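You operate a simulated robot arm through the tools that you are given. There is no shell and no other tool. Be economical: measure what you need, move in short steps, check, and stop when the job is done.

You run a simulated two-armed robot. Do the job below in one go: nothing can be reset, and whatever is moved stays where it is left.

Task
Hold the small basket on the desk surface steady with one hand and put the green stamp from the bench beside the small printer in it with the other.

The check looks at the end state, three seconds after you hand in, the way a careful person would. Anything else that was tipped, shoved, dropped, spilled or broken makes it a failure.

Robot
Two 7-joint arms with two-finger parallel grippers on one trunk, on a base that drives. Base frame: it is fixed to the floor where the robot stands at the start and does not move with it; the origin is under the middle of the robot, x ahead of it, y to its left, z up. Lengths are in mm, angles in degrees, forces in N, time in s.
The left shoulder is at the start at [70, 163, 1095], the right one opposite. Places, roughly: small basket [-1500, -2250, 750]. Payload 3.43 kg a hand.
The TCP of each hand is the grasp point between the finger pads, 34 mm short of the fingertips. In the tool frame z runs along the fingers and y along their closing line. Largest opening 128 mm; finger width 24, thickness 12; the body of the gripper, 48 by 130 mm, starts 96 mm behind the TCP.
Orientation is told as [roll, pitch, yaw] about the base's x, y, z axes, in that order, counted from this pose: with the fingers straight down and closing along the base's y, the tool's x points along the base's -x, its y along +y and its z along -z.

Tools
- The arms move only by the tool play_rows. It takes "left_commands", "right_commands" or both (then of equal length, played together; a hand with none holds still); each is a list of rows, each a list of 7 numbers: the shift along the tool's x, y, z in cm, then the turn, a rotation vector about the tool's x, y, z in degrees, then the opening, from 0 (shut) to 1 (fully open). In form: [[x, y, z, wx, wy, wz, fingers], ...]. A call has 1 to 12 rows; each row shifts and turns the commanded pose from where the row before left it, along the tool's axes as they then stand. Rows are played at 5 a second. More than 50 mm and 8.6 degrees between two rows, or a gripper value outside its range, and nothing of the call is played. A pose out of reach is approached as far as the arm can. The call stops where the force on the tool passes 40 N (or 10 N more than at its start, if that is more) or the arm is blocked; 0.2 s more then pass. Each finger travels about 153 mm/s and halts on what it meets, pressing with about 44 N; the grip force reading is that of the motor and also rises with nothing between the fingers. The clock runs only during rows and for 0.2 s after the last one: add rows that do not move to give the fingers time. The reply holds the time, the measured pose of the TCP, the force on the tool along the base axes, the opening and the grip force, in the units named above and with some noise, with the torque about the TCP (base axes, N m) and any sound that the robot's microphone picked up.
- Cameras (640 x 400 px; columns grow to the right, rows downward): "scene" is now at [133.8, -26.1, 1321.8]; the picture's right is [-0.28, -0.96, 0.00], its down [-0.57, 0.17, -0.80] and it looks along [0.77, -0.22, -0.60] (base axes); focal length 263 px, centre (320, 200). "left" rides on the left gripper at [76, 11, -160] in its tool frame; the picture's right is [-0.15, 0.99, 0.00], its down [-0.88, -0.13, -0.46] and it looks along [-0.45, -0.07, 0.89] (tool axes); focal length 234 px, centre (320, 200). "right" rides on the right gripper at [76, -11, -160] in its tool frame; the picture's right is [0.15, 0.99, 0.00], its down [-0.88, 0.13, -0.46] and it looks along [-0.45, 0.07, 0.89] (tool axes); focal length 234 px, centre (320, 200). There is no depth. A picture from a camera that has moved, and an enlarged one, comes with that camera's place and axes in the base frame and with its lens.
- camera(camera): a new picture of that camera. It takes no simulated time.
- lift_body(by): slides the trunk up (or, below 0, down) by that many mm; the arms and the scene camera ride with it, the base frame stays. It gives what a move gives, with no picture.
- roll_base(legs): drives the robot by 1 to 6 legs, each [ahead, left, turn to the left] in mm, mm and degrees, along the robot's own axes; the way and the turn of a leg run together, so that a leg with both is an arc; at most 1500 mm and 180 degrees a leg. The arms and the cameras ride along, it lands a little off, and it stops where it bumps. It gives what a move gives.
- turn_head(pan, tilt): turns the head with the scene camera to pan (to the left, within 86 degrees either way) and tilt (down, from -29 to 69), counted from straight ahead of the robot. It gives what a move gives.
- close_up(camera, box): a new picture of the part [left, top, right, bottom] of that camera's present view, enlarged. It takes no simulated time.
- sign_off(): hands the job in; it is judged then, once.

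Go step by step. Nothing tells you exact positions but the pictures and the camera data: compare them with the known pose of the tool, close in by small moves and look again before you grip or let go. The budget is 120 turns and 88 pictures, counting those below and the enlarged ones. Unless the task says otherwise, let go and move clear before handing in, and close with one line.

The tools are called by a JSON object that holds its "method" and its "body". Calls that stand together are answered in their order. play_rows: Moves the arms, as the interface text tells. Its arguments: {"type":"object","properties":{"left_commands":{"type":"array"},"right_commands":{"type":"array"}},"required":[]} The other tools are called the same way: lift_body (by) slides the trunk up or down; roll_base (legs) drives the base; turn_head (pan, tilt) turns the head that bears the scene camera; camera (camera) takes a picture; close_up (camera, box) takes an enlarged picture of a part of a camera's view; sign_off () hands the job in.

At the start:

```text
time: 0.0
left_eef_pos: [578.6, 167.8, 1120.0]
left_tcp_rot: [-0.1, 0.0, 0.1]
left_wrist_force: [-0.2, 0.3, -0.2]
left_ft_torque: [0.01, -0.01, -0.03]
left_opening: 127.9
left_finger_force: 0.1
right_eef_pos: [525.1, -361.0, 1043.4]
right_tcp_rot: [0.1, -0.2, 0.0]
right_wrist_force: [-0.5, -0.4, -1.0]
right_ft_torque: [0.01, 0.0, 0.01]
right_opening: 127.7
right_finger_force: 0.1
trunk travel left (down, up): [-575.0, 365.0]
robot x, y, heading: [-1.6, 1.7, 0.0]
head pan, tilt: [-16.2, 36.7]
```

scene: 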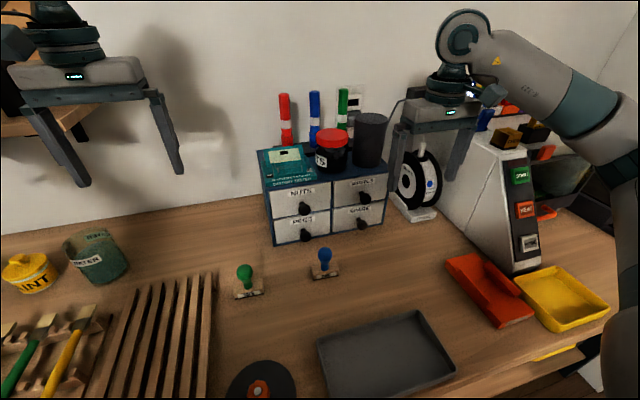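
right: 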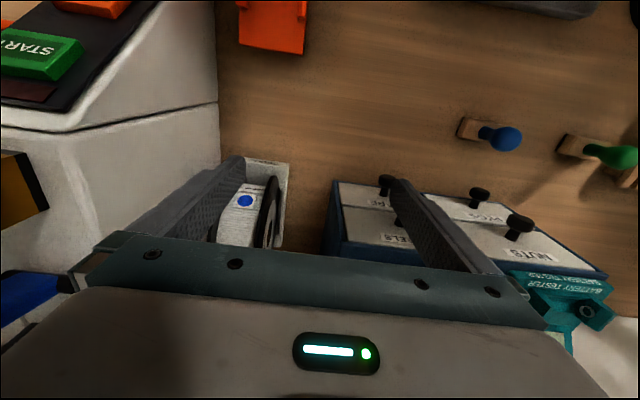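
left: 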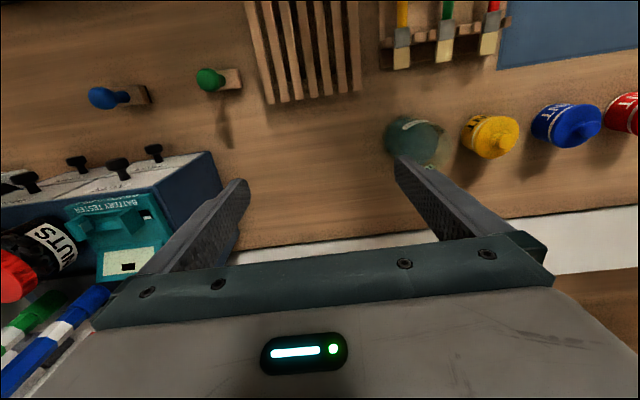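

I see a workbench with a green and a blue stamp, a drawer box and a machine on the right; the basket is behind me to the right. I'll look around with the head before deciding which stamp is meant.

{"method": "turn_head", "body": {"pan": -80, "tilt": 20}}

{"method": "camera", "body": {"camera": "scene"}}

{"method": "turn_head", "body": {"pan": 60, "tilt": 20}}

{"method": "camera", "body": {"camera": "scene"}}

{"method": "turn_head", "body": {"pan": 0, "tilt": 45}}

{"method": "camera", "body": {"camera": "scene"}}

```text
time: 1.3
left_eef_pos: [577.4, 167.5, 1119.9]
left_tcp_rot: [0.0, -0.1, 0.1]
left_wrist_force: [-0.3, -0.1, 0.4]
left_ft_torque: [-0.02, -0.01, 0.02]
left_opening: 128.1
left_finger_force: 0.1
right_eef_pos: [525.0, -362.6, 1043.1]
right_tcp_rot: [0.1, 0.1, 0.0]
right_wrist_force: [-0.2, 0.1, 0.7]
right_ft_torque: [0.01, -0.04, 0.02]
right_opening: 127.9
right_finger_force: 0.0
trunk travel left (down, up): [-575.0, 365.0]
robot x, y, heading: [-0.3, 2.4, 0.0]
head pan, tilt: [-80.0, 20.0]
```

```text
84 pictures are left
camera scene: at [66.4, -93.6, 1348.2], right [-0.98, -0.17, 0.0], down [-0.06, 0.34, -0.94], along [0.16, -0.93, -0.34], focal length 263 px, centre (320, 200)
```

scene: 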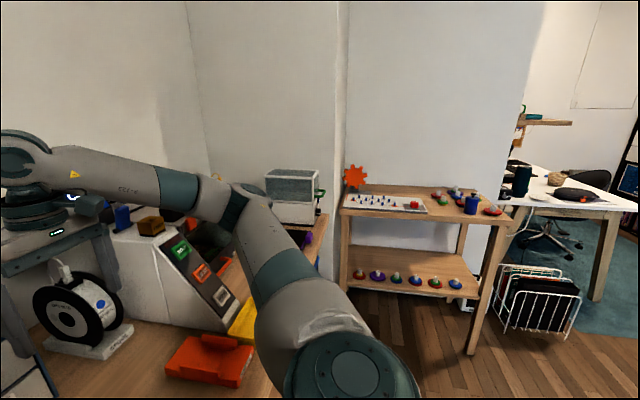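

```text
time: 3.6
left_eef_pos: [578.3, 166.7, 1119.8]
left_tcp_rot: [0.1, 0.1, 0.1]
left_wrist_force: [0.1, -0.3, -0.2]
left_ft_torque: [-0.02, -0.03, -0.03]
left_opening: 128.1
left_finger_force: 0.1
right_eef_pos: [524.0, -360.4, 1043.7]
right_tcp_rot: [0.0, 0.0, 0.0]
right_wrist_force: [0.0, -0.7, 0.5]
right_ft_torque: [0.0, 0.03, 0.0]
right_opening: 128.0
right_finger_force: 0.1
trunk travel left (down, up): [-575.0, 365.0]
robot x, y, heading: [0.2, 0.3, 0.0]
head pan, tilt: [60.0, 20.0]
```

```text
83 pictures are left
camera scene: at [96.7, 78.8, 1348.3], right [0.87, -0.5, 0.0], down [-0.17, -0.3, -0.94], along [0.47, 0.81, -0.34], focal length 263 px, centre (320, 200)
```

scene: 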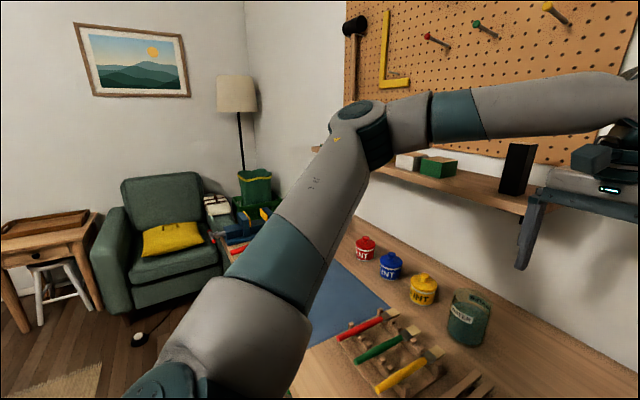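

```text
time: 4.9
left_eef_pos: [578.6, 166.9, 1119.7]
left_tcp_rot: [0.0, 0.0, 0.2]
left_wrist_force: [0.2, 0.5, -0.3]
left_ft_torque: [0.0, 0.0, 0.0]
left_opening: 128.1
left_finger_force: 0.0
right_eef_pos: [523.4, -360.3, 1043.6]
right_tcp_rot: [0.0, 0.0, 0.0]
right_wrist_force: [0.2, 0.6, 0.3]
right_ft_torque: [0.0, 0.0, -0.01]
right_opening: 128.0
right_finger_force: 0.1
trunk travel left (down, up): [-575.0, 365.0]
robot x, y, heading: [-0.2, 0.0, 0.1]
head pan, tilt: [0.0, 45.0]
```

```text
82 pictures are left
camera scene: at [131.5, -1.8, 1309.6], right [0.0, -1.0, 0.0], down [-0.71, 0.0, -0.71], along [0.71, 0.0, -0.71], focal length 263 px, centre (320, 200)
```

scene: 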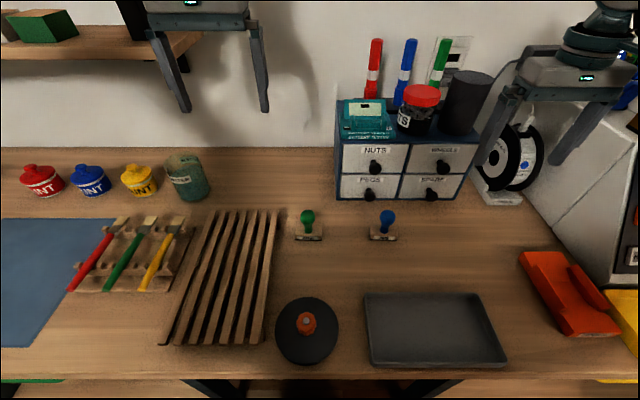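

The bench ahead has a green stamp at about (308,222). I want to be sure there isn't another green stamp near a printer, so I'll look closer to the right.

{"method": "turn_head", "body": {"pan": -70, "tilt": 25}}

{"method": "close_up", "body": {"camera": "scene", "box": [180, 100, 420, 250]}}

{"method": "turn_head", "body": {"pan": -86, "tilt": 15}}

{"method": "close_up", "body": {"camera": "scene", "box": [280, 120, 640, 345]}}

```text
time: 6.3
left_eef_pos: [578.4, 167.5, 1119.9]
left_tcp_rot: [0.0, 0.0, 0.1]
left_wrist_force: [0.4, 0.6, 0.4]
left_ft_torque: [-0.01, 0.01, -0.01]
left_opening: 128.2
left_finger_force: 0.0
right_eef_pos: [525.2, -361.0, 1043.1]
right_tcp_rot: [0.1, 0.0, 0.1]
right_wrist_force: [0.5, 0.7, -0.1]
right_ft_torque: [-0.02, 0.0, 0.0]
right_opening: 128.0
right_finger_force: 0.0
trunk travel left (down, up): [-575.0, 365.0]
robot x, y, heading: [1.4, 1.9, 0.2]
head pan, tilt: [-70.0, 25.0]
```

```text
2.67 times, centred on (300, 175) of scene
camera zoom: at [81.7, -88.4, 1340.1], right [-0.94, -0.34, 0.0], down [-0.15, 0.4, -0.91], along [0.31, -0.85, -0.42], focal length 701 px, centre (373, 267)
```

zoom: 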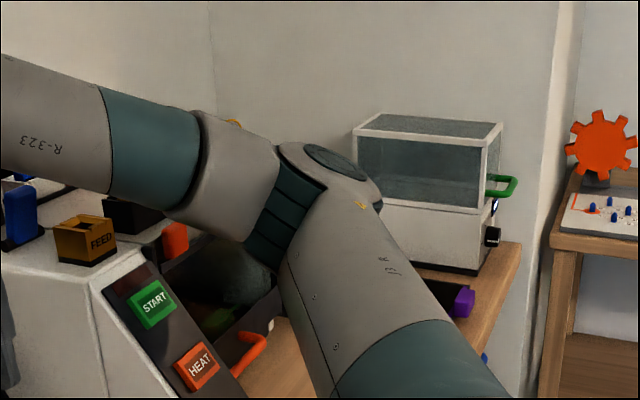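

```text
time: 7.1
left_eef_pos: [577.9, 167.3, 1118.7]
left_tcp_rot: [0.0, 0.0, 0.1]
left_wrist_force: [-0.2, 0.1, -1.0]
left_ft_torque: [-0.01, -0.01, 0.0]
left_opening: 127.9
left_finger_force: 0.1
right_eef_pos: [524.3, -360.9, 1043.1]
right_tcp_rot: [0.0, 0.0, 0.1]
right_wrist_force: [-0.2, 0.3, 0.8]
right_ft_torque: [-0.01, 0.0, 0.02]
right_opening: 128.0
right_finger_force: 0.0
trunk travel left (down, up): [-575.0, 365.0]
robot x, y, heading: [0.8, 0.8, -0.1]
head pan, tilt: [-85.9, 15.0]
```

```text
1.78 times, centred on (460, 232) of scene
camera zoom: at [56.8, -95.0, 1356.4], right [-1.0, -0.07, 0.0], down [-0.02, 0.26, -0.97], along [0.07, -0.96, -0.26], focal length 467 px, centre (71, 142)
```

zoom: 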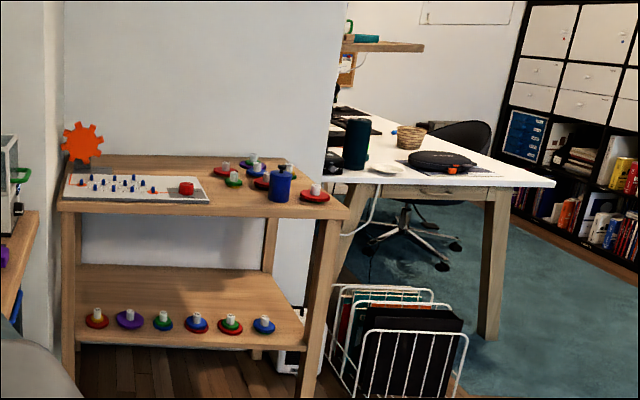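

The basket is the woven bowl on the white desk to the right rear. I'll check the left-rear side too before picking the stamp.

{"method": "turn_head", "body": {"pan": 86, "tilt": 20}}

{"method": "camera", "body": {"camera": "scene"}}

{"method": "turn_head", "body": {"pan": -5, "tilt": 50}}

{"method": "close_up", "body": {"camera": "scene", "box": [220, 120, 460, 270]}}

```text
time: 9.7
left_eef_pos: [576.7, 167.5, 1119.2]
left_tcp_rot: [-0.1, -0.1, 0.1]
left_wrist_force: [0.0, -0.4, -0.6]
left_ft_torque: [0.01, 0.0, 0.02]
left_opening: 128.2
left_finger_force: 0.0
right_eef_pos: [525.5, -361.2, 1043.6]
right_tcp_rot: [0.0, 0.0, 0.0]
right_wrist_force: [-0.9, 0.0, -0.2]
right_ft_torque: [0.03, 0.0, -0.01]
right_opening: 127.9
right_finger_force: 0.1
trunk travel left (down, up): [-575.0, 365.0]
robot x, y, heading: [-0.1, -2.6, -0.2]
head pan, tilt: [85.9, 20.0]
```

```text
79 pictures are left
camera scene: at [56.8, 91.0, 1348.3], right [1.0, -0.07, 0.0], down [-0.02, -0.34, -0.94], along [0.07, 0.94, -0.34], focal length 263 px, centre (320, 200)
```

scene: 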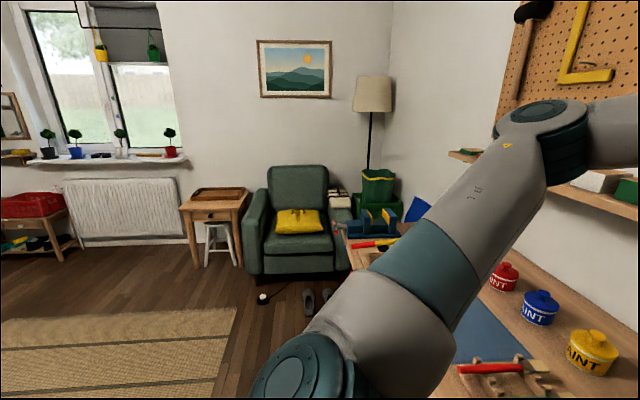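

```text
time: 11.3
left_eef_pos: [578.7, 168.0, 1119.4]
left_tcp_rot: [0.0, -0.1, 0.1]
left_wrist_force: [0.6, 1.0, 0.7]
left_ft_torque: [0.02, 0.0, 0.02]
left_opening: 128.0
left_finger_force: 0.0
right_eef_pos: [524.8, -361.6, 1043.5]
right_tcp_rot: [0.0, 0.0, 0.0]
right_wrist_force: [0.0, 1.0, -0.5]
right_ft_torque: [-0.01, 0.0, 0.01]
right_opening: 128.0
right_finger_force: 0.1
trunk travel left (down, up): [-575.0, 365.0]
robot x, y, heading: [-0.3, 0.4, -0.2]
head pan, tilt: [-5.0, 50.0]
```

```text
2.67 times, centred on (340, 195) of scene
camera zoom: at [126.9, -8.5, 1302.7], right [-0.09, -1.0, 0.0], down [-0.76, 0.07, -0.64], along [0.64, -0.06, -0.77], focal length 701 px, centre (267, 213)
```

zoom: 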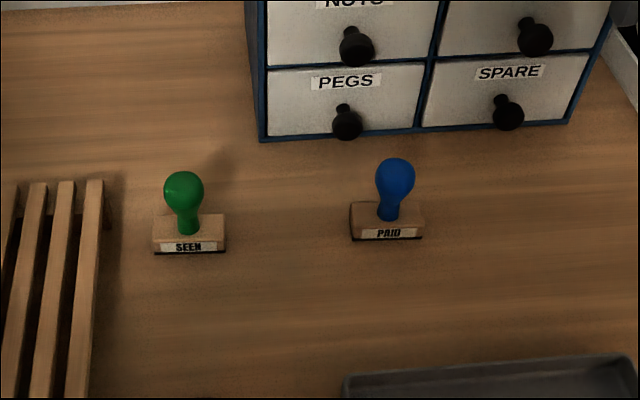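

The green SEEN stamp stands on the bench, with the spool printer nearby. To rule out a second green stamp near the box hidden by my right arm, I'll back off and look along the whole bench.

{"method": "roll_base", "body": {"legs": [[-500, 0, 0]]}}

{"method": "turn_head", "body": {"pan": -35, "tilt": 20}}

{"method": "camera", "body": {"camera": "scene"}}

{"method": "turn_head", "body": {"pan": -86, "tilt": 20}}

{"method": "camera", "body": {"camera": "scene"}}

```text
time: 14.3
left_eef_pos: [78.4, 168.9, 1119.0]
left_tcp_rot: [0.0, 0.1, 0.3]
left_wrist_force: [-0.3, 0.0, -0.3]
left_ft_torque: [-0.01, -0.02, 0.01]
left_opening: 128.0
left_finger_force: 0.1
right_eef_pos: [26.3, -360.7, 1043.6]
right_tcp_rot: [0.0, 0.0, 0.1]
right_wrist_force: [-0.6, -0.3, -0.2]
right_ft_torque: [0.0, 0.0, 0.0]
right_opening: 128.3
right_finger_force: 0.0
trunk travel left (down, up): [-575.0, 365.0]
robot x, y, heading: [-500.5, -1.8, 0.5]
head pan, tilt: [-5.0, 50.0]
```

```text
time: 15.2
left_eef_pos: [79.0, 170.0, 1119.1]
left_tcp_rot: [0.0, 0.0, 0.3]
left_wrist_force: [-0.4, -0.5, -0.1]
left_ft_torque: [0.01, -0.03, -0.02]
left_opening: 128.2
left_finger_force: 0.0
right_eef_pos: [26.8, -361.0, 1041.9]
right_tcp_rot: [0.0, -0.1, 0.1]
right_wrist_force: [0.3, -0.3, -0.7]
right_ft_torque: [0.04, 0.03, -0.03]
right_opening: 128.0
right_finger_force: 0.1
trunk travel left (down, up): [-575.0, 365.0]
robot x, y, heading: [-498.5, 0.1, 0.1]
head pan, tilt: [-35.0, 20.0]
```

```text
77 pictures are left
camera scene: at [-372.0, -55.7, 1348.1], right [-0.57, -0.82, 0.0], down [-0.28, 0.2, -0.94], along [0.77, -0.54, -0.34], focal length 263 px, centre (320, 200)
```

scene: 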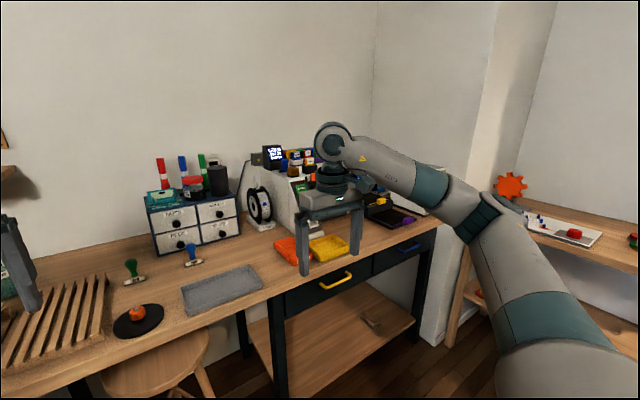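

```text
time: 16.4
left_eef_pos: [78.1, 169.5, 1119.1]
left_tcp_rot: [0.1, 0.0, 0.3]
left_wrist_force: [-0.3, 0.0, 0.1]
left_ft_torque: [0.02, 0.01, 0.0]
left_opening: 128.0
left_finger_force: 0.1
right_eef_pos: [26.7, -359.9, 1043.5]
right_tcp_rot: [0.0, 0.1, 0.2]
right_wrist_force: [-0.2, -0.5, -0.6]
right_ft_torque: [0.02, -0.01, -0.01]
right_opening: 127.9
right_finger_force: 0.1
trunk travel left (down, up): [-575.0, 365.0]
robot x, y, heading: [-498.9, 1.3, 0.3]
head pan, tilt: [-85.9, 20.0]
```

```text
76 pictures are left
camera scene: at [-441.5, -95.5, 1348.3], right [-1.0, -0.08, 0.0], down [-0.03, 0.34, -0.94], along [0.07, -0.94, -0.34], focal length 263 px, centre (320, 200)
```

scene: 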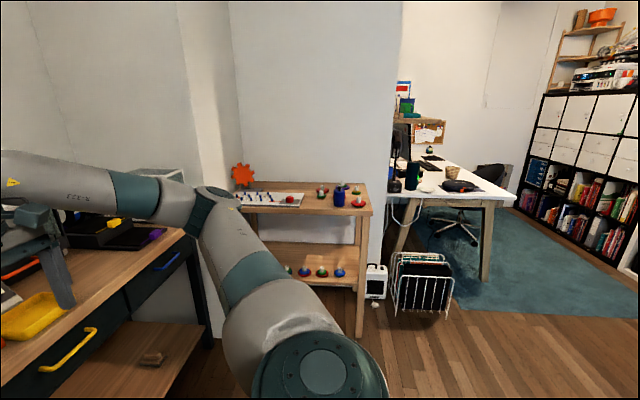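

There is only one green stamp, the SEEN one. I'll drive back, open the left hand halfway, and bring it above the stamp at about [565, 29].

{"method": "roll_base", "body": {"legs": [[500, 0, 0]]}}

{"method": "turn_head", "body": {"pan": 0, "tilt": 50}}

{"method": "play_rows", "body": {"left_commands": [[0.2, -4.6, 0, 0, 0, 0, 0.6], [0.2, -4.6, 0, 0, 0, 0, 0.6], [0.2, -4.6, 0, 0, 0, 0, 0.6], [0, 0, 4.5, 0, 0, 0, 0.6], [0, 0, 4.5, 0, 0, 0, 0.6], [0, 0, 4.5, 0, 0, 0, 0.6], [0, 0, 4.5, 0, 0, 0, 0.6]]}}

{"method": "camera", "body": {"camera": "left"}}

{"method": "camera", "body": {"camera": "scene"}}

```text
time: 19.3
left_eef_pos: [573.6, 172.5, 1119.6]
left_tcp_rot: [0.0, 0.0, 0.4]
left_wrist_force: [0.4, 0.0, -0.4]
left_ft_torque: [0.0, 0.04, 0.0]
left_opening: 127.8
left_finger_force: 0.0
right_eef_pos: [524.6, -356.1, 1043.8]
right_tcp_rot: [0.0, 0.0, 0.3]
right_wrist_force: [-0.6, -0.9, -0.6]
right_ft_torque: [-0.01, 0.03, -0.01]
right_opening: 128.1
right_finger_force: 0.0
trunk travel left (down, up): [-575.0, 365.0]
robot x, y, heading: [-3.2, 0.3, 0.2]
head pan, tilt: [-85.9, 20.0]
```

```text
time: 20.9
left_eef_pos: [575.0, 171.7, 1118.5]
left_tcp_rot: [0.0, 0.0, 0.5]
left_wrist_force: [-0.6, 0.0, 0.0]
left_ft_torque: [0.01, 0.0, -0.01]
left_opening: 128.0
left_finger_force: 0.0
right_eef_pos: [524.0, -356.4, 1044.1]
right_tcp_rot: [0.0, 0.0, 0.3]
right_wrist_force: [-0.1, -0.5, 0.1]
right_ft_torque: [0.02, 0.01, 0.01]
right_opening: 127.9
right_finger_force: 0.0
trunk travel left (down, up): [-575.0, 365.0]
robot x, y, heading: [-1.9, -1.3, 0.0]
head pan, tilt: [0.0, 50.0]
```

```text
time: 22.5
left_eef_pos: [569.4, 34.1, 939.8]
left_tcp_rot: [0.0, 0.0, 0.4]
left_wrist_force: [-0.3, 1.1, -0.7]
left_ft_torque: [-0.03, -0.02, -0.01]
left_opening: 76.6
left_finger_force: 0.0
right_eef_pos: [525.1, -355.8, 1042.8]
right_tcp_rot: [-0.1, 0.1, 0.3]
right_wrist_force: [0.3, -0.5, -1.2]
right_ft_torque: [-0.04, 0.03, -0.01]
right_opening: 127.9
right_finger_force: 0.1
trunk travel left (down, up): [-575.0, 365.0]
robot x, y, heading: [-5.9, 1.7, 0.2]
head pan, tilt: [0.0, 50.0]
```

```text
75 pictures are left
camera left: at [493.2, 43.1, 1098.1], right [0.14, 0.99, 0.0], down [0.88, -0.12, 0.46], along [0.45, -0.06, -0.89], focal length 234 px, centre (320, 200)
```

left: 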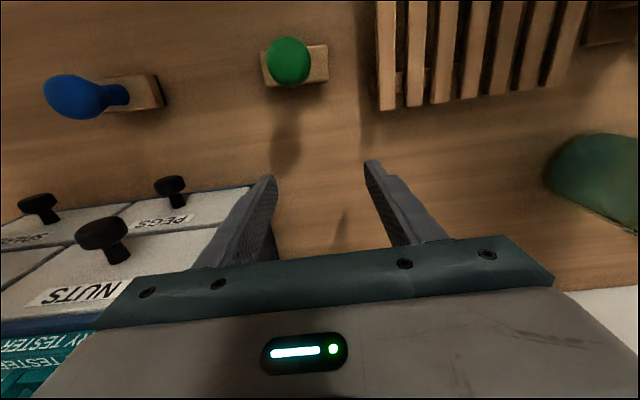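

```text
74 pictures are left
camera scene: at [125.6, 0.8, 1302.7], right [0.01, -1.0, 0.0], down [-0.77, 0.0, -0.64], along [0.64, 0.0, -0.77], focal length 263 px, centre (320, 200)
```

scene: 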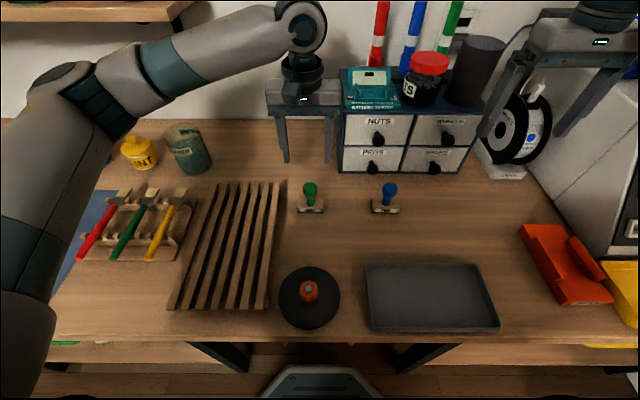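

Triangulating both views puts the bench surface higher than stated: stamp base near z≈860 and knob at about [479, 22, 909]. I'll lift clear, shift back over it and look again.

{"method": "play_rows", "body": {"left_commands": [[0, 0, -4, 0, 0, 0, 0.6], [0, 0, -4, 0, 0, 0, 0.6], [4.5, -0.6, 0, 0, 0, 0, 0.6], [4.5, -0.6, 0, 0, 0, 0, 0.6], [0, 0, 0, 0, 0, 0, 0.6]]}}

{"method": "camera", "body": {"camera": "left"}}

{"method": "close_up", "body": {"camera": "scene", "box": [210, 110, 450, 260]}}

```text
time: 23.7
left_eef_pos: [479.4, 21.2, 1017.9]
left_tcp_rot: [0.0, -0.1, 0.4]
left_wrist_force: [-0.7, -0.2, 0.1]
left_ft_torque: [0.02, 0.02, 0.0]
left_opening: 76.9
left_finger_force: 0.1
right_eef_pos: [525.4, -357.0, 1042.8]
right_tcp_rot: [-0.1, 0.0, 0.3]
right_wrist_force: [0.5, 0.2, 0.4]
right_ft_torque: [-0.01, -0.01, -0.01]
right_opening: 127.9
right_finger_force: 0.2
trunk travel left (down, up): [-575.0, 365.0]
robot x, y, heading: [-4.8, 2.3, 0.4]
head pan, tilt: [0.0, 50.0]
```

```text
73 pictures are left
camera left: at [403.7, 31.1, 1178.2], right [0.14, 0.99, 0.0], down [0.88, -0.12, 0.46], along [0.45, -0.06, -0.89], focal length 234 px, centre (320, 200)
```

left: 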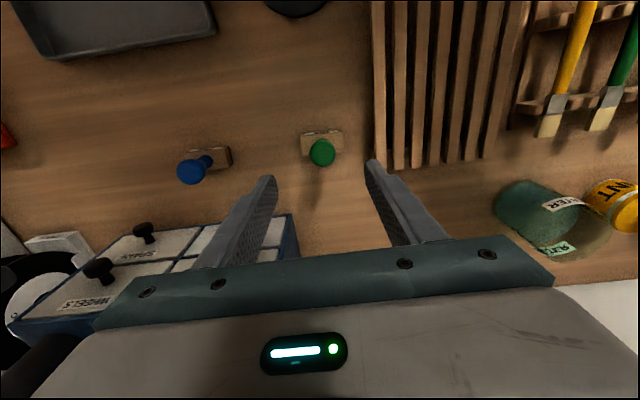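

```text
2.67 times, centred on (330, 185) of scene
camera zoom: at [125.3, 0.5, 1302.6], right [0.01, -1.0, 0.0], down [-0.77, 0.0, -0.64], along [0.64, 0.0, -0.77], focal length 701 px, centre (293, 240)
```

zoom: 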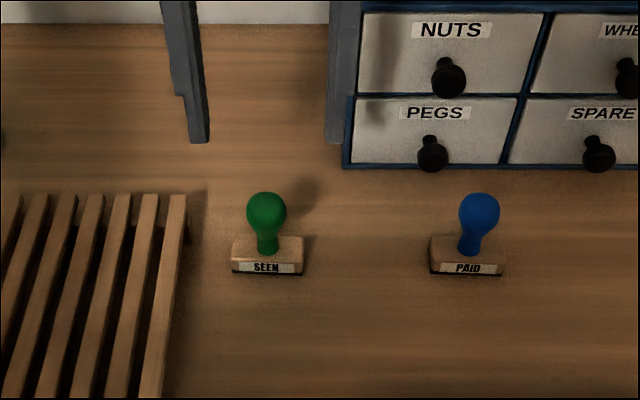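

Refined: knob about [477, 22, 912], 30 mm wide, base top near z=868. I'll descend in two steps so the TCP ends around z=911.

{"method": "play_rows", "body": {"left_commands": [[0, 0, 3.5, 0, 0, 0, 0.6], [0.2, 0, 3.0, 0, 0, 0, 0.6], [0, 0, 2.2, 0, 0, 0, 0.6], [0, 0, 0, 0, 0, 0, 0.6]]}}

{"method": "close_up", "body": {"camera": "scene", "box": [210, 110, 450, 260]}}

{"method": "camera", "body": {"camera": "left"}}

```text
time: 24.7
left_eef_pos: [476.7, 22.0, 931.7]
left_tcp_rot: [0.0, -0.1, 0.4]
left_wrist_force: [0.0, -0.1, -0.3]
left_ft_torque: [0.0, -0.05, -0.01]
left_opening: 76.9
left_finger_force: 0.0
right_eef_pos: [524.9, -357.0, 1043.0]
right_tcp_rot: [0.0, 0.0, 0.2]
right_wrist_force: [-0.1, -0.2, -0.3]
right_ft_torque: [-0.02, 0.01, -0.01]
right_opening: 127.8
right_finger_force: 0.2
trunk travel left (down, up): [-575.0, 365.0]
robot x, y, heading: [-4.1, 0.4, 0.4]
head pan, tilt: [0.0, 50.0]
```

```text
2.67 times, centred on (330, 185) of scene
camera zoom: at [124.5, 0.1, 1302.7], right [0.01, -1.0, 0.0], down [-0.77, 0.0, -0.64], along [0.64, 0.0, -0.77], focal length 701 px, centre (293, 240)
```

zoom: 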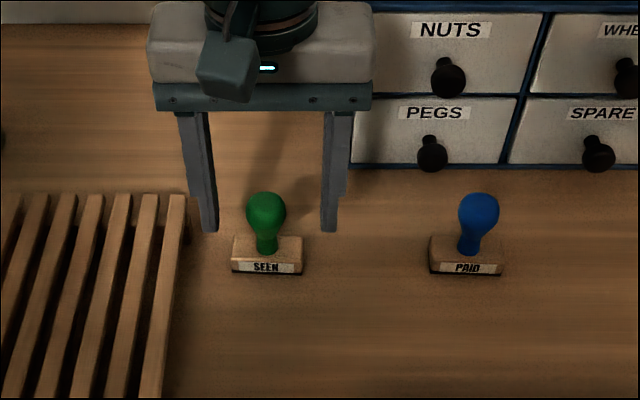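

```text
70 pictures are left
camera left: at [401.2, 31.2, 1091.1], right [0.14, 0.99, 0.0], down [0.88, -0.12, 0.46], along [0.45, -0.06, -0.89], focal length 234 px, centre (320, 200)
```

left: 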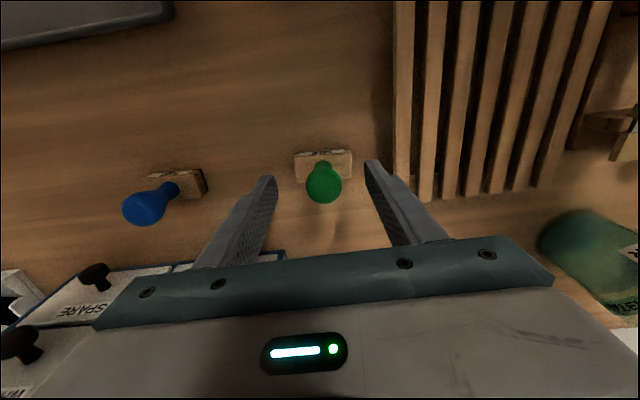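

The hand is centred on the knob. I'll go down 20 mm more and close.

{"method": "play_rows", "body": {"left_commands": [[0, 0, 1.0, 0, 0, 0, 0.6], [0, 0, 1.0, 0, 0, 0, 0.6], [0, 0, 0, 0, 0, 0, 0.4], [0, 0, 0, 0, 0, 0, 0.15], [0, 0, 0, 0, 0, 0, 0.1], [0, 0, 0, 0, 0, 0, 0.1]]}}

{"method": "close_up", "body": {"camera": "scene", "box": [210, 110, 450, 260]}}

```text
time: 26.1
left_eef_pos: [477.8, 21.7, 912.3]
left_tcp_rot: [0.1, 0.0, 0.4]
left_wrist_force: [0.4, -0.6, -0.2]
left_ft_torque: [-0.08, -0.03, -0.02]
left_opening: 28.6
left_finger_force: 44.2
right_eef_pos: [523.0, -356.4, 1043.7]
right_tcp_rot: [0.0, 0.0, 0.2]
right_wrist_force: [0.1, 0.0, 0.2]
right_ft_torque: [-0.01, 0.02, 0.01]
right_opening: 128.0
right_finger_force: 0.0
trunk travel left (down, up): [-575.0, 365.0]
robot x, y, heading: [-5.2, 4.1, 0.4]
head pan, tilt: [0.0, 50.0]
```

```text
2.67 times, centred on (330, 185) of scene
camera zoom: at [124.7, 0.2, 1302.7], right [0.01, -1.0, 0.0], down [-0.77, 0.0, -0.64], along [0.64, 0.0, -0.77], focal length 701 px, centre (293, 240)
```

zoom: 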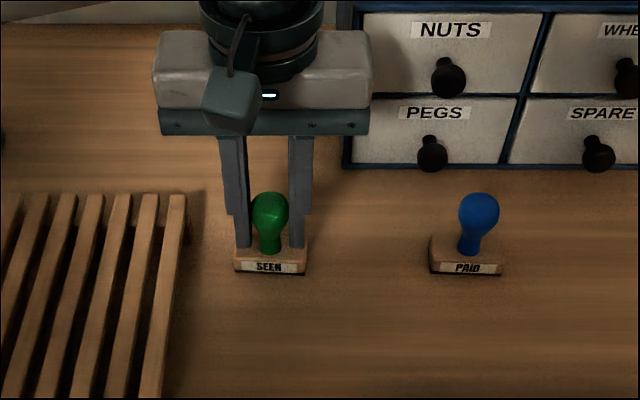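

The knob is gripped at 28.6 mm. I'll lift it and check.

{"method": "play_rows", "body": {"left_commands": [[0, 0, -2, 0, 0, 0, 0.05], [0, 0, -4, 0, 0, 0, 0.05], [0, 0, -4, 0, 0, 0, 0.05], [0, 0, -4, 0, 0, 0, 0.05], [0, 0, -4, 0, 0, 0, 0.05]]}}

{"method": "camera", "body": {"camera": "scene"}}

{"method": "camera", "body": {"camera": "left"}}

```text
time: 27.3
left_eef_pos: [477.4, 21.1, 1093.2]
left_tcp_rot: [0.0, -0.1, 0.4]
left_wrist_force: [0.1, 0.0, -0.6]
left_ft_torque: [0.0, 0.0, 0.02]
left_opening: 28.5
left_finger_force: 44.0
right_eef_pos: [524.8, -357.5, 1043.0]
right_tcp_rot: [0.0, 0.1, 0.3]
right_wrist_force: [0.2, 0.0, -0.1]
right_ft_torque: [0.01, 0.0, -0.01]
right_opening: 128.0
right_finger_force: 0.0
trunk travel left (down, up): [-575.0, 365.0]
robot x, y, heading: [-4.3, 3.6, 0.4]
head pan, tilt: [0.0, 50.0]
```

```text
68 pictures are left
camera scene: at [123.8, -0.2, 1302.7], right [0.01, -1.0, 0.0], down [-0.77, 0.0, -0.64], along [0.64, 0.0, -0.77], focal length 263 px, centre (320, 200)
```

scene: 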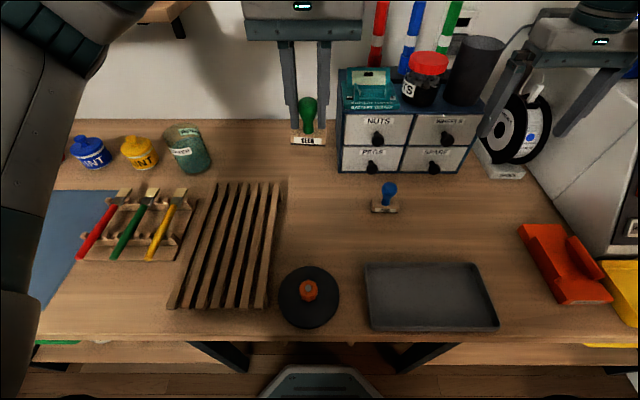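

```text
67 pictures are left
camera left: at [400.5, 31.0, 1252.0], right [0.14, 0.99, 0.0], down [0.88, -0.12, 0.46], along [0.45, -0.06, -0.89], focal length 234 px, centre (320, 200)
```

left: 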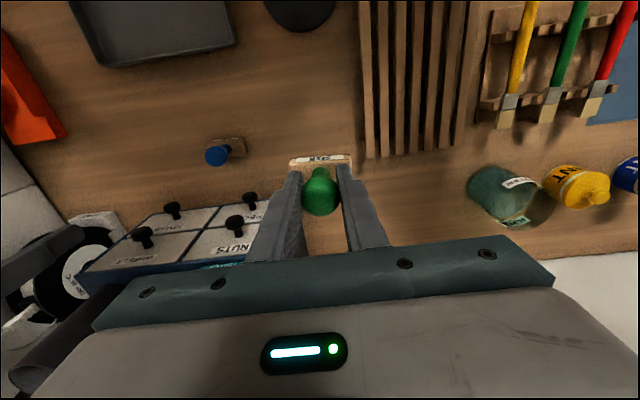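

The stamp is held upright. Now I'll back away from the bench, turn right toward the desk and look.

{"method": "roll_base", "body": {"legs": [[-900, 0, 0], [0, 0, -90]]}}

{"method": "turn_head", "body": {"pan": 0, "tilt": 25}}

{"method": "camera", "body": {"camera": "scene"}}

{"method": "turn_head", "body": {"pan": -40, "tilt": 25}}

{"method": "camera", "body": {"camera": "scene"}}

```text
time: 35.9
left_eef_pos: [-886.4, -485.2, 1090.8]
left_tcp_rot: [0.0, 0.0, -89.4]
left_wrist_force: [0.5, 0.7, -0.6]
left_ft_torque: [0.0, 0.01, -0.01]
left_opening: 28.9
left_finger_force: 43.8
right_eef_pos: [-1265.6, -533.6, 1043.4]
right_tcp_rot: [0.0, 0.0, -89.6]
right_wrist_force: [-0.1, 0.2, 0.5]
right_ft_torque: [0.01, 0.01, 0.02]
right_opening: 127.8
right_finger_force: 0.1
trunk travel left (down, up): [-575.0, 365.0]
robot x, y, heading: [-908.3, -6.7, -89.6]
head pan, tilt: [0.0, 50.0]
```

```text
time: 36.8
left_eef_pos: [-886.1, -485.9, 1092.1]
left_tcp_rot: [-0.1, -0.1, -89.5]
left_wrist_force: [-0.1, -0.2, -0.9]
left_ft_torque: [-0.02, 0.02, 0.01]
left_opening: 28.9
left_finger_force: 44.2
right_eef_pos: [-1265.6, -534.1, 1042.7]
right_tcp_rot: [0.0, 0.0, -89.7]
right_wrist_force: [0.0, -0.1, 0.0]
right_ft_torque: [0.0, 0.01, 0.02]
right_opening: 127.9
right_finger_force: 0.1
trunk travel left (down, up): [-575.0, 365.0]
robot x, y, heading: [-909.1, -9.7, -89.3]
head pan, tilt: [0.0, 25.0]
```

```text
66 pictures are left
camera scene: at [-907.6, -150.1, 1340.1], right [-1.0, -0.01, 0.0], down [0.0, 0.42, -0.91], along [0.01, -0.91, -0.42], focal length 263 px, centre (320, 200)
```

scene: 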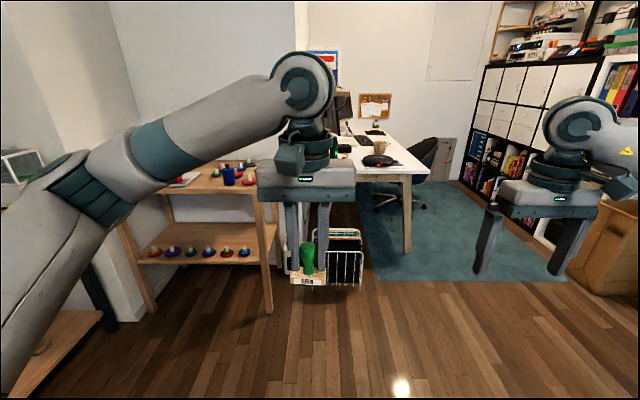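

```text
time: 37.9
left_eef_pos: [-887.1, -486.4, 1092.5]
left_tcp_rot: [0.0, -0.1, -89.5]
left_wrist_force: [0.2, 0.1, -0.4]
left_ft_torque: [0.0, -0.02, 0.02]
left_opening: 28.8
left_finger_force: 44.1
right_eef_pos: [-1265.3, -532.8, 1043.6]
right_tcp_rot: [0.0, 0.1, -89.7]
right_wrist_force: [-0.8, -0.3, -0.3]
right_ft_torque: [0.03, 0.0, 0.0]
right_opening: 128.1
right_finger_force: 0.0
trunk travel left (down, up): [-575.0, 365.0]
robot x, y, heading: [-904.4, -4.0, -89.9]
head pan, tilt: [-40.0, 25.0]
```

```text
65 pictures are left
camera scene: at [-966.9, -129.1, 1340.1], right [-0.77, 0.64, 0.0], down [0.27, 0.33, -0.91], along [-0.58, -0.7, -0.42], focal length 263 px, centre (320, 200)
```

scene: 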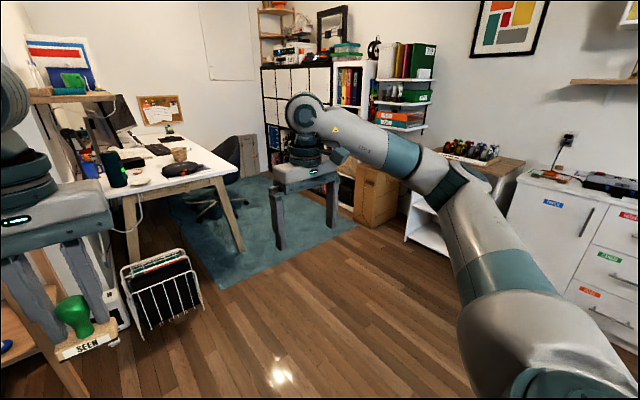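

The desk runs away from me with its short end facing +y; the basket is a bit in from it, behind a black pouch. I'll drive closer (to about x=-1500, y=-800) and look again.

{"method": "roll_base", "body": {"legs": [[0, -600, 0], [750, 0, 0]]}}

{"method": "turn_head", "body": {"pan": 0, "tilt": 25}}

{"method": "camera", "body": {"camera": "scene"}}

{"method": "close_up", "body": {"camera": "scene", "box": [200, 100, 440, 250]}}

```text
time: 45.0
left_eef_pos: [-1484.4, -1245.8, 1091.9]
left_tcp_rot: [0.0, 0.1, -89.8]
left_wrist_force: [-0.5, 0.2, -0.8]
left_ft_torque: [0.0, -0.02, 0.0]
left_opening: 28.7
left_finger_force: 44.3
right_eef_pos: [-1865.3, -1293.7, 1043.4]
right_tcp_rot: [0.0, 0.0, -89.7]
right_wrist_force: [-0.1, -1.0, 0.2]
right_ft_torque: [-0.02, 0.03, 0.02]
right_opening: 127.8
right_finger_force: 0.1
trunk travel left (down, up): [-575.0, 365.0]
robot x, y, heading: [-1504.7, -767.5, -89.8]
head pan, tilt: [-40.0, 25.0]
```

```text
time: 46.0
left_eef_pos: [-1483.9, -1246.8, 1091.1]
left_tcp_rot: [0.0, 0.0, -89.7]
left_wrist_force: [-1.4, 0.3, -0.7]
left_ft_torque: [0.03, -0.01, 0.0]
left_opening: 28.6
left_finger_force: 44.0
right_eef_pos: [-1863.6, -1293.4, 1042.7]
right_tcp_rot: [0.0, 0.0, -89.9]
right_wrist_force: [0.5, -0.4, 0.3]
right_ft_torque: [-0.04, -0.01, -0.02]
right_opening: 128.0
right_finger_force: 0.2
trunk travel left (down, up): [-575.0, 365.0]
robot x, y, heading: [-1510.1, -765.4, -89.8]
head pan, tilt: [0.0, 25.0]
```

```text
64 pictures are left
camera scene: at [-1505.3, -910.4, 1340.1], right [-1.0, 0.0, 0.0], down [0.0, 0.42, -0.91], along [0.0, -0.91, -0.42], focal length 263 px, centre (320, 200)
```

scene: 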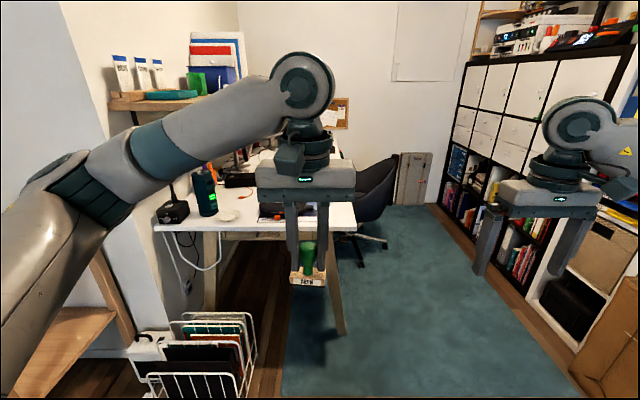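

```text
2.67 times, centred on (320, 175) of scene
camera zoom: at [-1505.3, -910.4, 1340.1], right [-1.0, 0.0, 0.0], down [0.0, 0.42, -0.91], along [0.0, -0.91, -0.42], focal length 701 px, centre (320, 267)
```

zoom: 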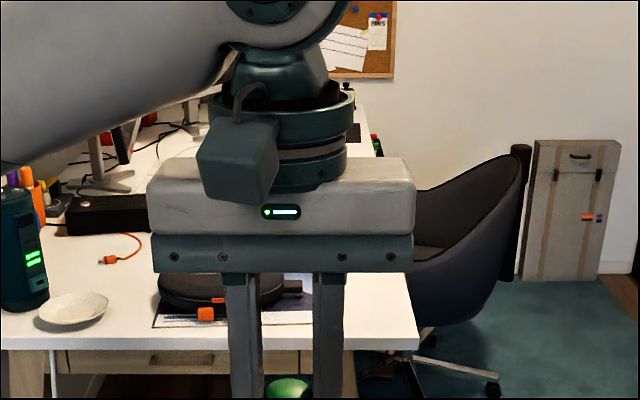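

The left arm hides the basket. Desk near edge is about y=-1970, its long edge x≈-1666. I'll roll ahead 500 and swing the left hand aside to see the basket.

{"method": "roll_base", "body": {"legs": [[450, 0, 0]]}}

{"method": "play_rows", "body": {"left_commands": [[0, 4, 0, 0, 0, 0, 0.05], [0, 4.5, 0, 0, 0, 0, 0.05], [0, 4.5, 0, 0, 0, 0, 0.05], [0, 4.5, 0, 0, 0, 0, 0.05], [0, 4.5, 0, 0, 0, 0, 0.05]]}}

{"method": "turn_head", "body": {"pan": 0, "tilt": 35}}

{"method": "camera", "body": {"camera": "scene"}}

```text
time: 48.8
left_eef_pos: [-1484.9, -1699.6, 1090.1]
left_tcp_rot: [0.0, 0.0, -89.7]
left_wrist_force: [-0.1, -1.3, 0.5]
left_ft_torque: [0.05, 0.05, 0.0]
left_opening: 28.7
left_finger_force: 43.4
right_eef_pos: [-1864.4, -1744.4, 1044.4]
right_tcp_rot: [0.0, 0.0, -89.9]
right_wrist_force: [0.1, -1.1, 0.3]
right_ft_torque: [-0.01, 0.0, 0.01]
right_opening: 128.2
right_finger_force: 0.2
trunk travel left (down, up): [-575.0, 365.0]
robot x, y, heading: [-1503.8, -1221.5, -89.6]
head pan, tilt: [0.0, 25.0]
```

```text
time: 50.0
left_eef_pos: [-1262.5, -1697.1, 1092.1]
left_tcp_rot: [-0.1, -0.1, -89.9]
left_wrist_force: [0.4, 0.3, -1.1]
left_ft_torque: [-0.02, 0.05, 0.0]
left_opening: 28.7
left_finger_force: 43.7
right_eef_pos: [-1863.1, -1743.0, 1043.9]
right_tcp_rot: [0.0, 0.0, -90.0]
right_wrist_force: [1.5, 0.6, -0.1]
right_ft_torque: [-0.03, 0.03, -0.01]
right_opening: 128.1
right_finger_force: 0.0
trunk travel left (down, up): [-575.0, 365.0]
robot x, y, heading: [-1506.2, -1219.1, -90.0]
head pan, tilt: [0.0, 25.0]
```

```text
time: 50.7
left_eef_pos: [-1265.5, -1697.1, 1094.1]
left_tcp_rot: [0.0, 0.0, -89.8]
left_wrist_force: [-0.6, 0.0, -0.5]
left_ft_torque: [0.02, 0.02, -0.02]
left_opening: 28.5
left_finger_force: 44.2
right_eef_pos: [-1864.8, -1743.3, 1043.5]
right_tcp_rot: [0.0, 0.0, -89.9]
right_wrist_force: [0.0, -0.2, -0.3]
right_ft_torque: [-0.03, -0.02, -0.02]
right_opening: 128.3
right_finger_force: 0.1
trunk travel left (down, up): [-575.0, 365.0]
robot x, y, heading: [-1503.9, -1220.1, -89.8]
head pan, tilt: [0.0, 35.0]
```

```text
62 pictures are left
camera scene: at [-1504.3, -1359.1, 1324.4], right [-1.0, 0.0, 0.0], down [0.0, 0.57, -0.82], along [0.0, -0.82, -0.57], focal length 263 px, centre (320, 200)
```

scene: 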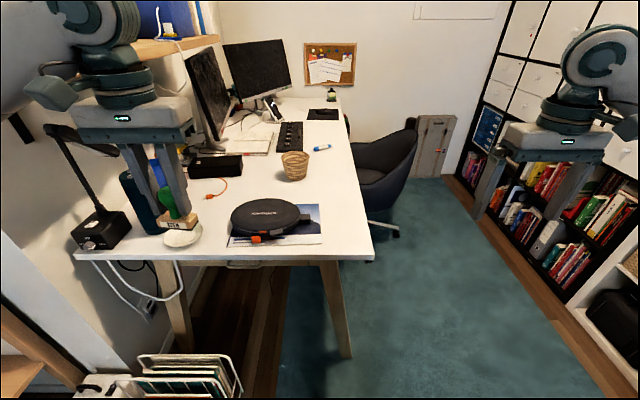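

Basket about [-1396, -2346], near edge of desk y≈-1900, corner (-1660,-1902); wire rack and desk leg restrict the short end. I'll approach diagonally round the corner: to about (-1930,-1880), heading -41°.

{"method": "roll_base", "body": {"legs": [[0, -426, 0], [300, 0, 0], [0, 0, 49], [236, -272, 0]]}}

{"method": "turn_head", "body": {"pan": 0, "tilt": 50}}

{"method": "camera", "body": {"camera": "scene"}}

```text
time: 59.1
left_eef_pos: [-1420.3, -1990.1, 1093.7]
left_tcp_rot: [0.0, 0.0, -39.3]
left_wrist_force: [-0.7, -0.3, -0.7]
left_ft_torque: [0.01, -0.05, 0.02]
left_opening: 28.5
left_finger_force: 44.4
right_eef_pos: [-1766.0, -2480.8, 1043.3]
right_tcp_rot: [0.1, -0.1, -39.4]
right_wrist_force: [-0.5, -0.3, -0.1]
right_ft_torque: [0.05, -0.11, 0.0]
right_opening: 127.9
right_finger_force: 0.0
trunk travel left (down, up): [-575.0, 365.0]
robot x, y, heading: [-1944.4, -1868.2, -39.5]
head pan, tilt: [0.0, 35.0]
```

```text
time: 59.9
left_eef_pos: [-1417.6, -1989.2, 1092.0]
left_tcp_rot: [0.0, 0.0, -39.3]
left_wrist_force: [-0.6, 0.1, 0.0]
left_ft_torque: [0.0, 0.02, 0.01]
left_opening: 28.8
left_finger_force: 44.0
right_eef_pos: [-1764.4, -2480.8, 1043.9]
right_tcp_rot: [-0.1, -0.1, -39.5]
right_wrist_force: [1.0, 1.1, -0.8]
right_ft_torque: [-0.02, 0.01, -0.02]
right_opening: 128.3
right_finger_force: 0.1
trunk travel left (down, up): [-575.0, 365.0]
robot x, y, heading: [-1942.3, -1867.1, -39.3]
head pan, tilt: [0.0, 50.0]
```

```text
61 pictures are left
camera scene: at [-1841.5, -1951.5, 1302.7], right [-0.63, -0.77, 0.0], down [-0.59, 0.49, -0.64], along [0.5, -0.41, -0.77], focal length 263 px, centre (320, 200)
```

scene: 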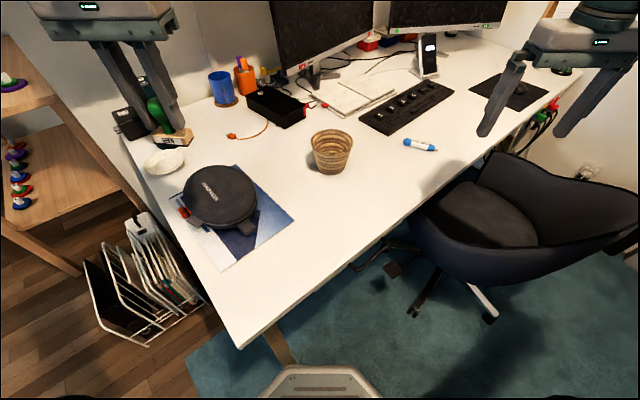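

The basket is about 705 mm ahead and slightly right of my axis, ~115 mm wide at the rim, narrowing below, ~100 mm tall. Plan: right hand straddles it from the near side with tilted fingers; left drops the stamp from above. First tilt and shift the right hand at height.

{"method": "play_rows", "body": {"right_commands": [[0, 4, 0, 0, -7.8, 0, 1], [0, 4, 0, 0, -7.8, 0, 1], [0, 4, 0, 0, -7.8, 0, 1], [0, 4, 0, 0, -7.8, 0, 1], [0, 4, 0, 0, -7.8, 0, 1], [0, 4, 0, 0, -7.8, 0, 1], [0, 4, 0, 0, -7.8, 0, 1], [0, 0, 0, 0, 0, 0, 1]]}}

{"method": "camera", "body": {"camera": "right"}}

{"method": "camera", "body": {"camera": "scene"}}

```text
time: 61.6
left_eef_pos: [-1419.1, -1990.0, 1093.3]
left_tcp_rot: [0.1, 0.0, -39.3]
left_wrist_force: [-0.2, -0.4, 0.7]
left_ft_torque: [0.03, -0.02, 0.01]
left_opening: 28.8
left_finger_force: 44.0
right_eef_pos: [-1585.9, -2266.5, 1045.0]
right_tcp_rot: [0.1, -54.7, -39.6]
right_wrist_force: [-0.4, 0.6, 0.0]
right_ft_torque: [-0.01, -0.04, 0.05]
right_opening: 128.1
right_finger_force: 0.1
trunk travel left (down, up): [-575.0, 365.0]
robot x, y, heading: [-1939.8, -1866.9, -39.6]
head pan, tilt: [0.0, 50.0]
```

```text
60 pictures are left
camera right: at [-1727.5, -2164.8, 1074.8], right [0.56, 0.82, -0.12], down [0.19, 0.01, 0.98], along [0.8, -0.58, -0.15], focal length 234 px, centre (320, 200)
```

right: 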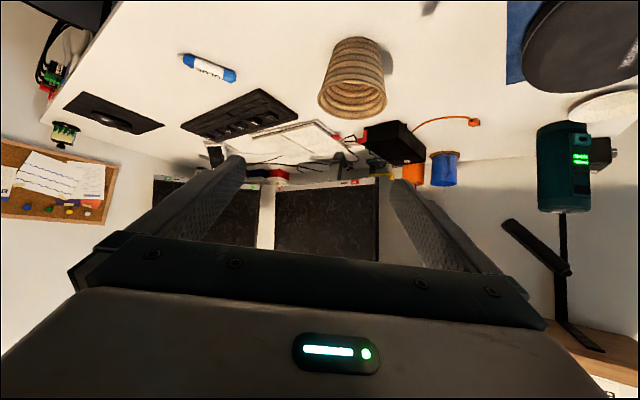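

```text
59 pictures are left
camera scene: at [-1842.7, -1953.1, 1302.6], right [-0.63, -0.77, 0.0], down [-0.59, 0.49, -0.64], along [0.5, -0.41, -0.77], focal length 263 px, centre (320, 200)
```

scene: 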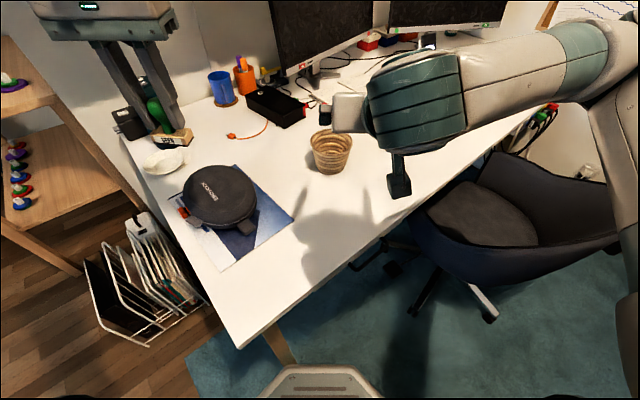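

Both views agree: basket centre ≈ (-1418,-2344), rim z≈845. I'll bring the right hand to a standoff 150 mm short along its tilted approach line, centred laterally.

{"method": "play_rows", "body": {"right_commands": [[2.43, 1.18, 3.45, 0, 0, 0, 1], [2.43, 1.18, 3.45, 0, 0, 0, 1], [2.43, 1.18, 3.45, 0, 0, 0, 1], [2.43, 1.18, 3.45, 0, 0, 0, 1], [0, 0, 0, 0, 0, 0, 1]]}}

{"method": "camera", "body": {"camera": "right"}}

{"method": "camera", "body": {"camera": "scene"}}

```text
time: 62.9
left_eef_pos: [-1418.4, -1988.4, 1092.7]
left_tcp_rot: [0.0, -0.1, -39.3]
left_wrist_force: [-0.3, 0.5, 1.1]
left_ft_torque: [-0.03, 0.02, 0.0]
left_opening: 29.0
left_finger_force: 43.4
right_eef_pos: [-1511.4, -2264.3, 884.9]
right_tcp_rot: [0.1, -54.6, -39.5]
right_wrist_force: [0.0, -0.6, 0.8]
right_ft_torque: [0.01, 0.01, -0.01]
right_opening: 128.0
right_finger_force: 0.1
trunk travel left (down, up): [-575.0, 365.0]
robot x, y, heading: [-1938.8, -1867.9, -39.5]
head pan, tilt: [0.0, 50.0]
```

```text
58 pictures are left
camera right: at [-1653.7, -2163.1, 915.5], right [0.56, 0.82, -0.12], down [0.19, 0.01, 0.98], along [0.8, -0.58, -0.15], focal length 234 px, centre (320, 200)
```

right: 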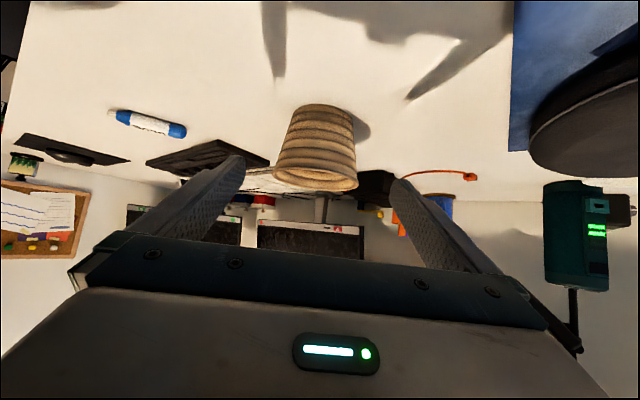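

```text
57 pictures are left
camera scene: at [-1842.2, -1951.4, 1302.7], right [-0.63, -0.77, 0.0], down [-0.59, 0.49, -0.64], along [0.5, -0.41, -0.77], focal length 263 px, centre (320, 200)
```

scene: 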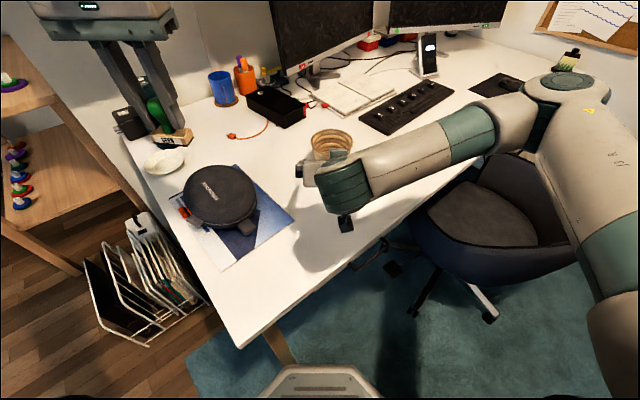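

Aligned within 4 mm. I'll correct that and advance 90 mm, then look before the final bit.

{"method": "play_rows", "body": {"right_commands": [[0.1, -0.4, 2, 0, 0, 0, 1], [0.1, 0, 3, 0, 0, 0, 1], [0, 0, 3, 0, 0, 0, 1], [0, 0, 0, 0, 0, 0, 1]]}}

{"method": "camera", "body": {"camera": "right"}}

{"method": "close_up", "body": {"camera": "scene", "box": [240, 90, 440, 215]}}

```text
time: 63.9
left_eef_pos: [-1418.4, -1988.2, 1091.8]
left_tcp_rot: [0.0, 0.0, -39.3]
left_wrist_force: [0.9, -0.2, -0.3]
left_ft_torque: [-0.02, 0.0, 0.01]
left_opening: 29.0
left_finger_force: 44.2
right_eef_pos: [-1465.5, -2308.4, 835.3]
right_tcp_rot: [0.0, -54.6, -39.4]
right_wrist_force: [-0.6, 0.4, -0.2]
right_ft_torque: [0.0, 0.04, -0.02]
right_opening: 127.9
right_finger_force: 0.1
trunk travel left (down, up): [-575.0, 365.0]
robot x, y, heading: [-1939.2, -1866.9, -39.4]
head pan, tilt: [0.0, 50.0]
```

```text
56 pictures are left
camera right: at [-1607.0, -2207.2, 866.9], right [0.56, 0.82, -0.12], down [0.19, 0.01, 0.98], along [0.8, -0.58, -0.15], focal length 234 px, centre (320, 200)
```

right: 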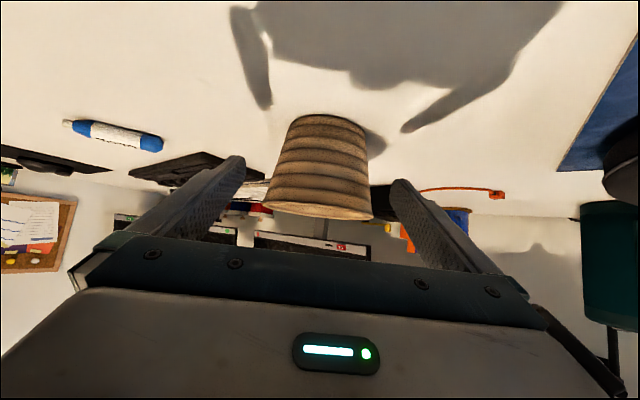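

```text
3.20 times, centred on (340, 152) of scene
camera zoom: at [-1842.0, -1951.4, 1302.7], right [-0.63, -0.77, 0.0], down [-0.59, 0.49, -0.64], along [0.5, -0.41, -0.77], focal length 841 px, centre (256, 352)
```

zoom: 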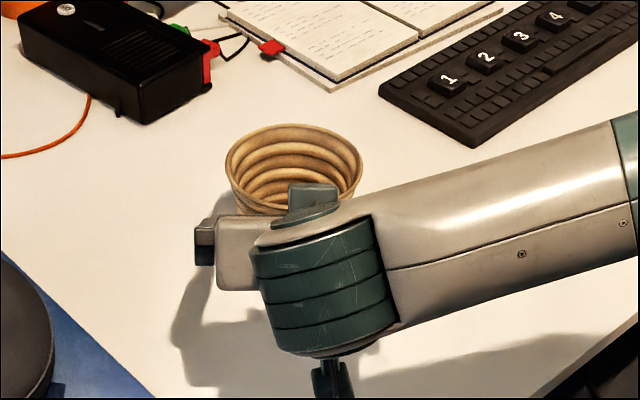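

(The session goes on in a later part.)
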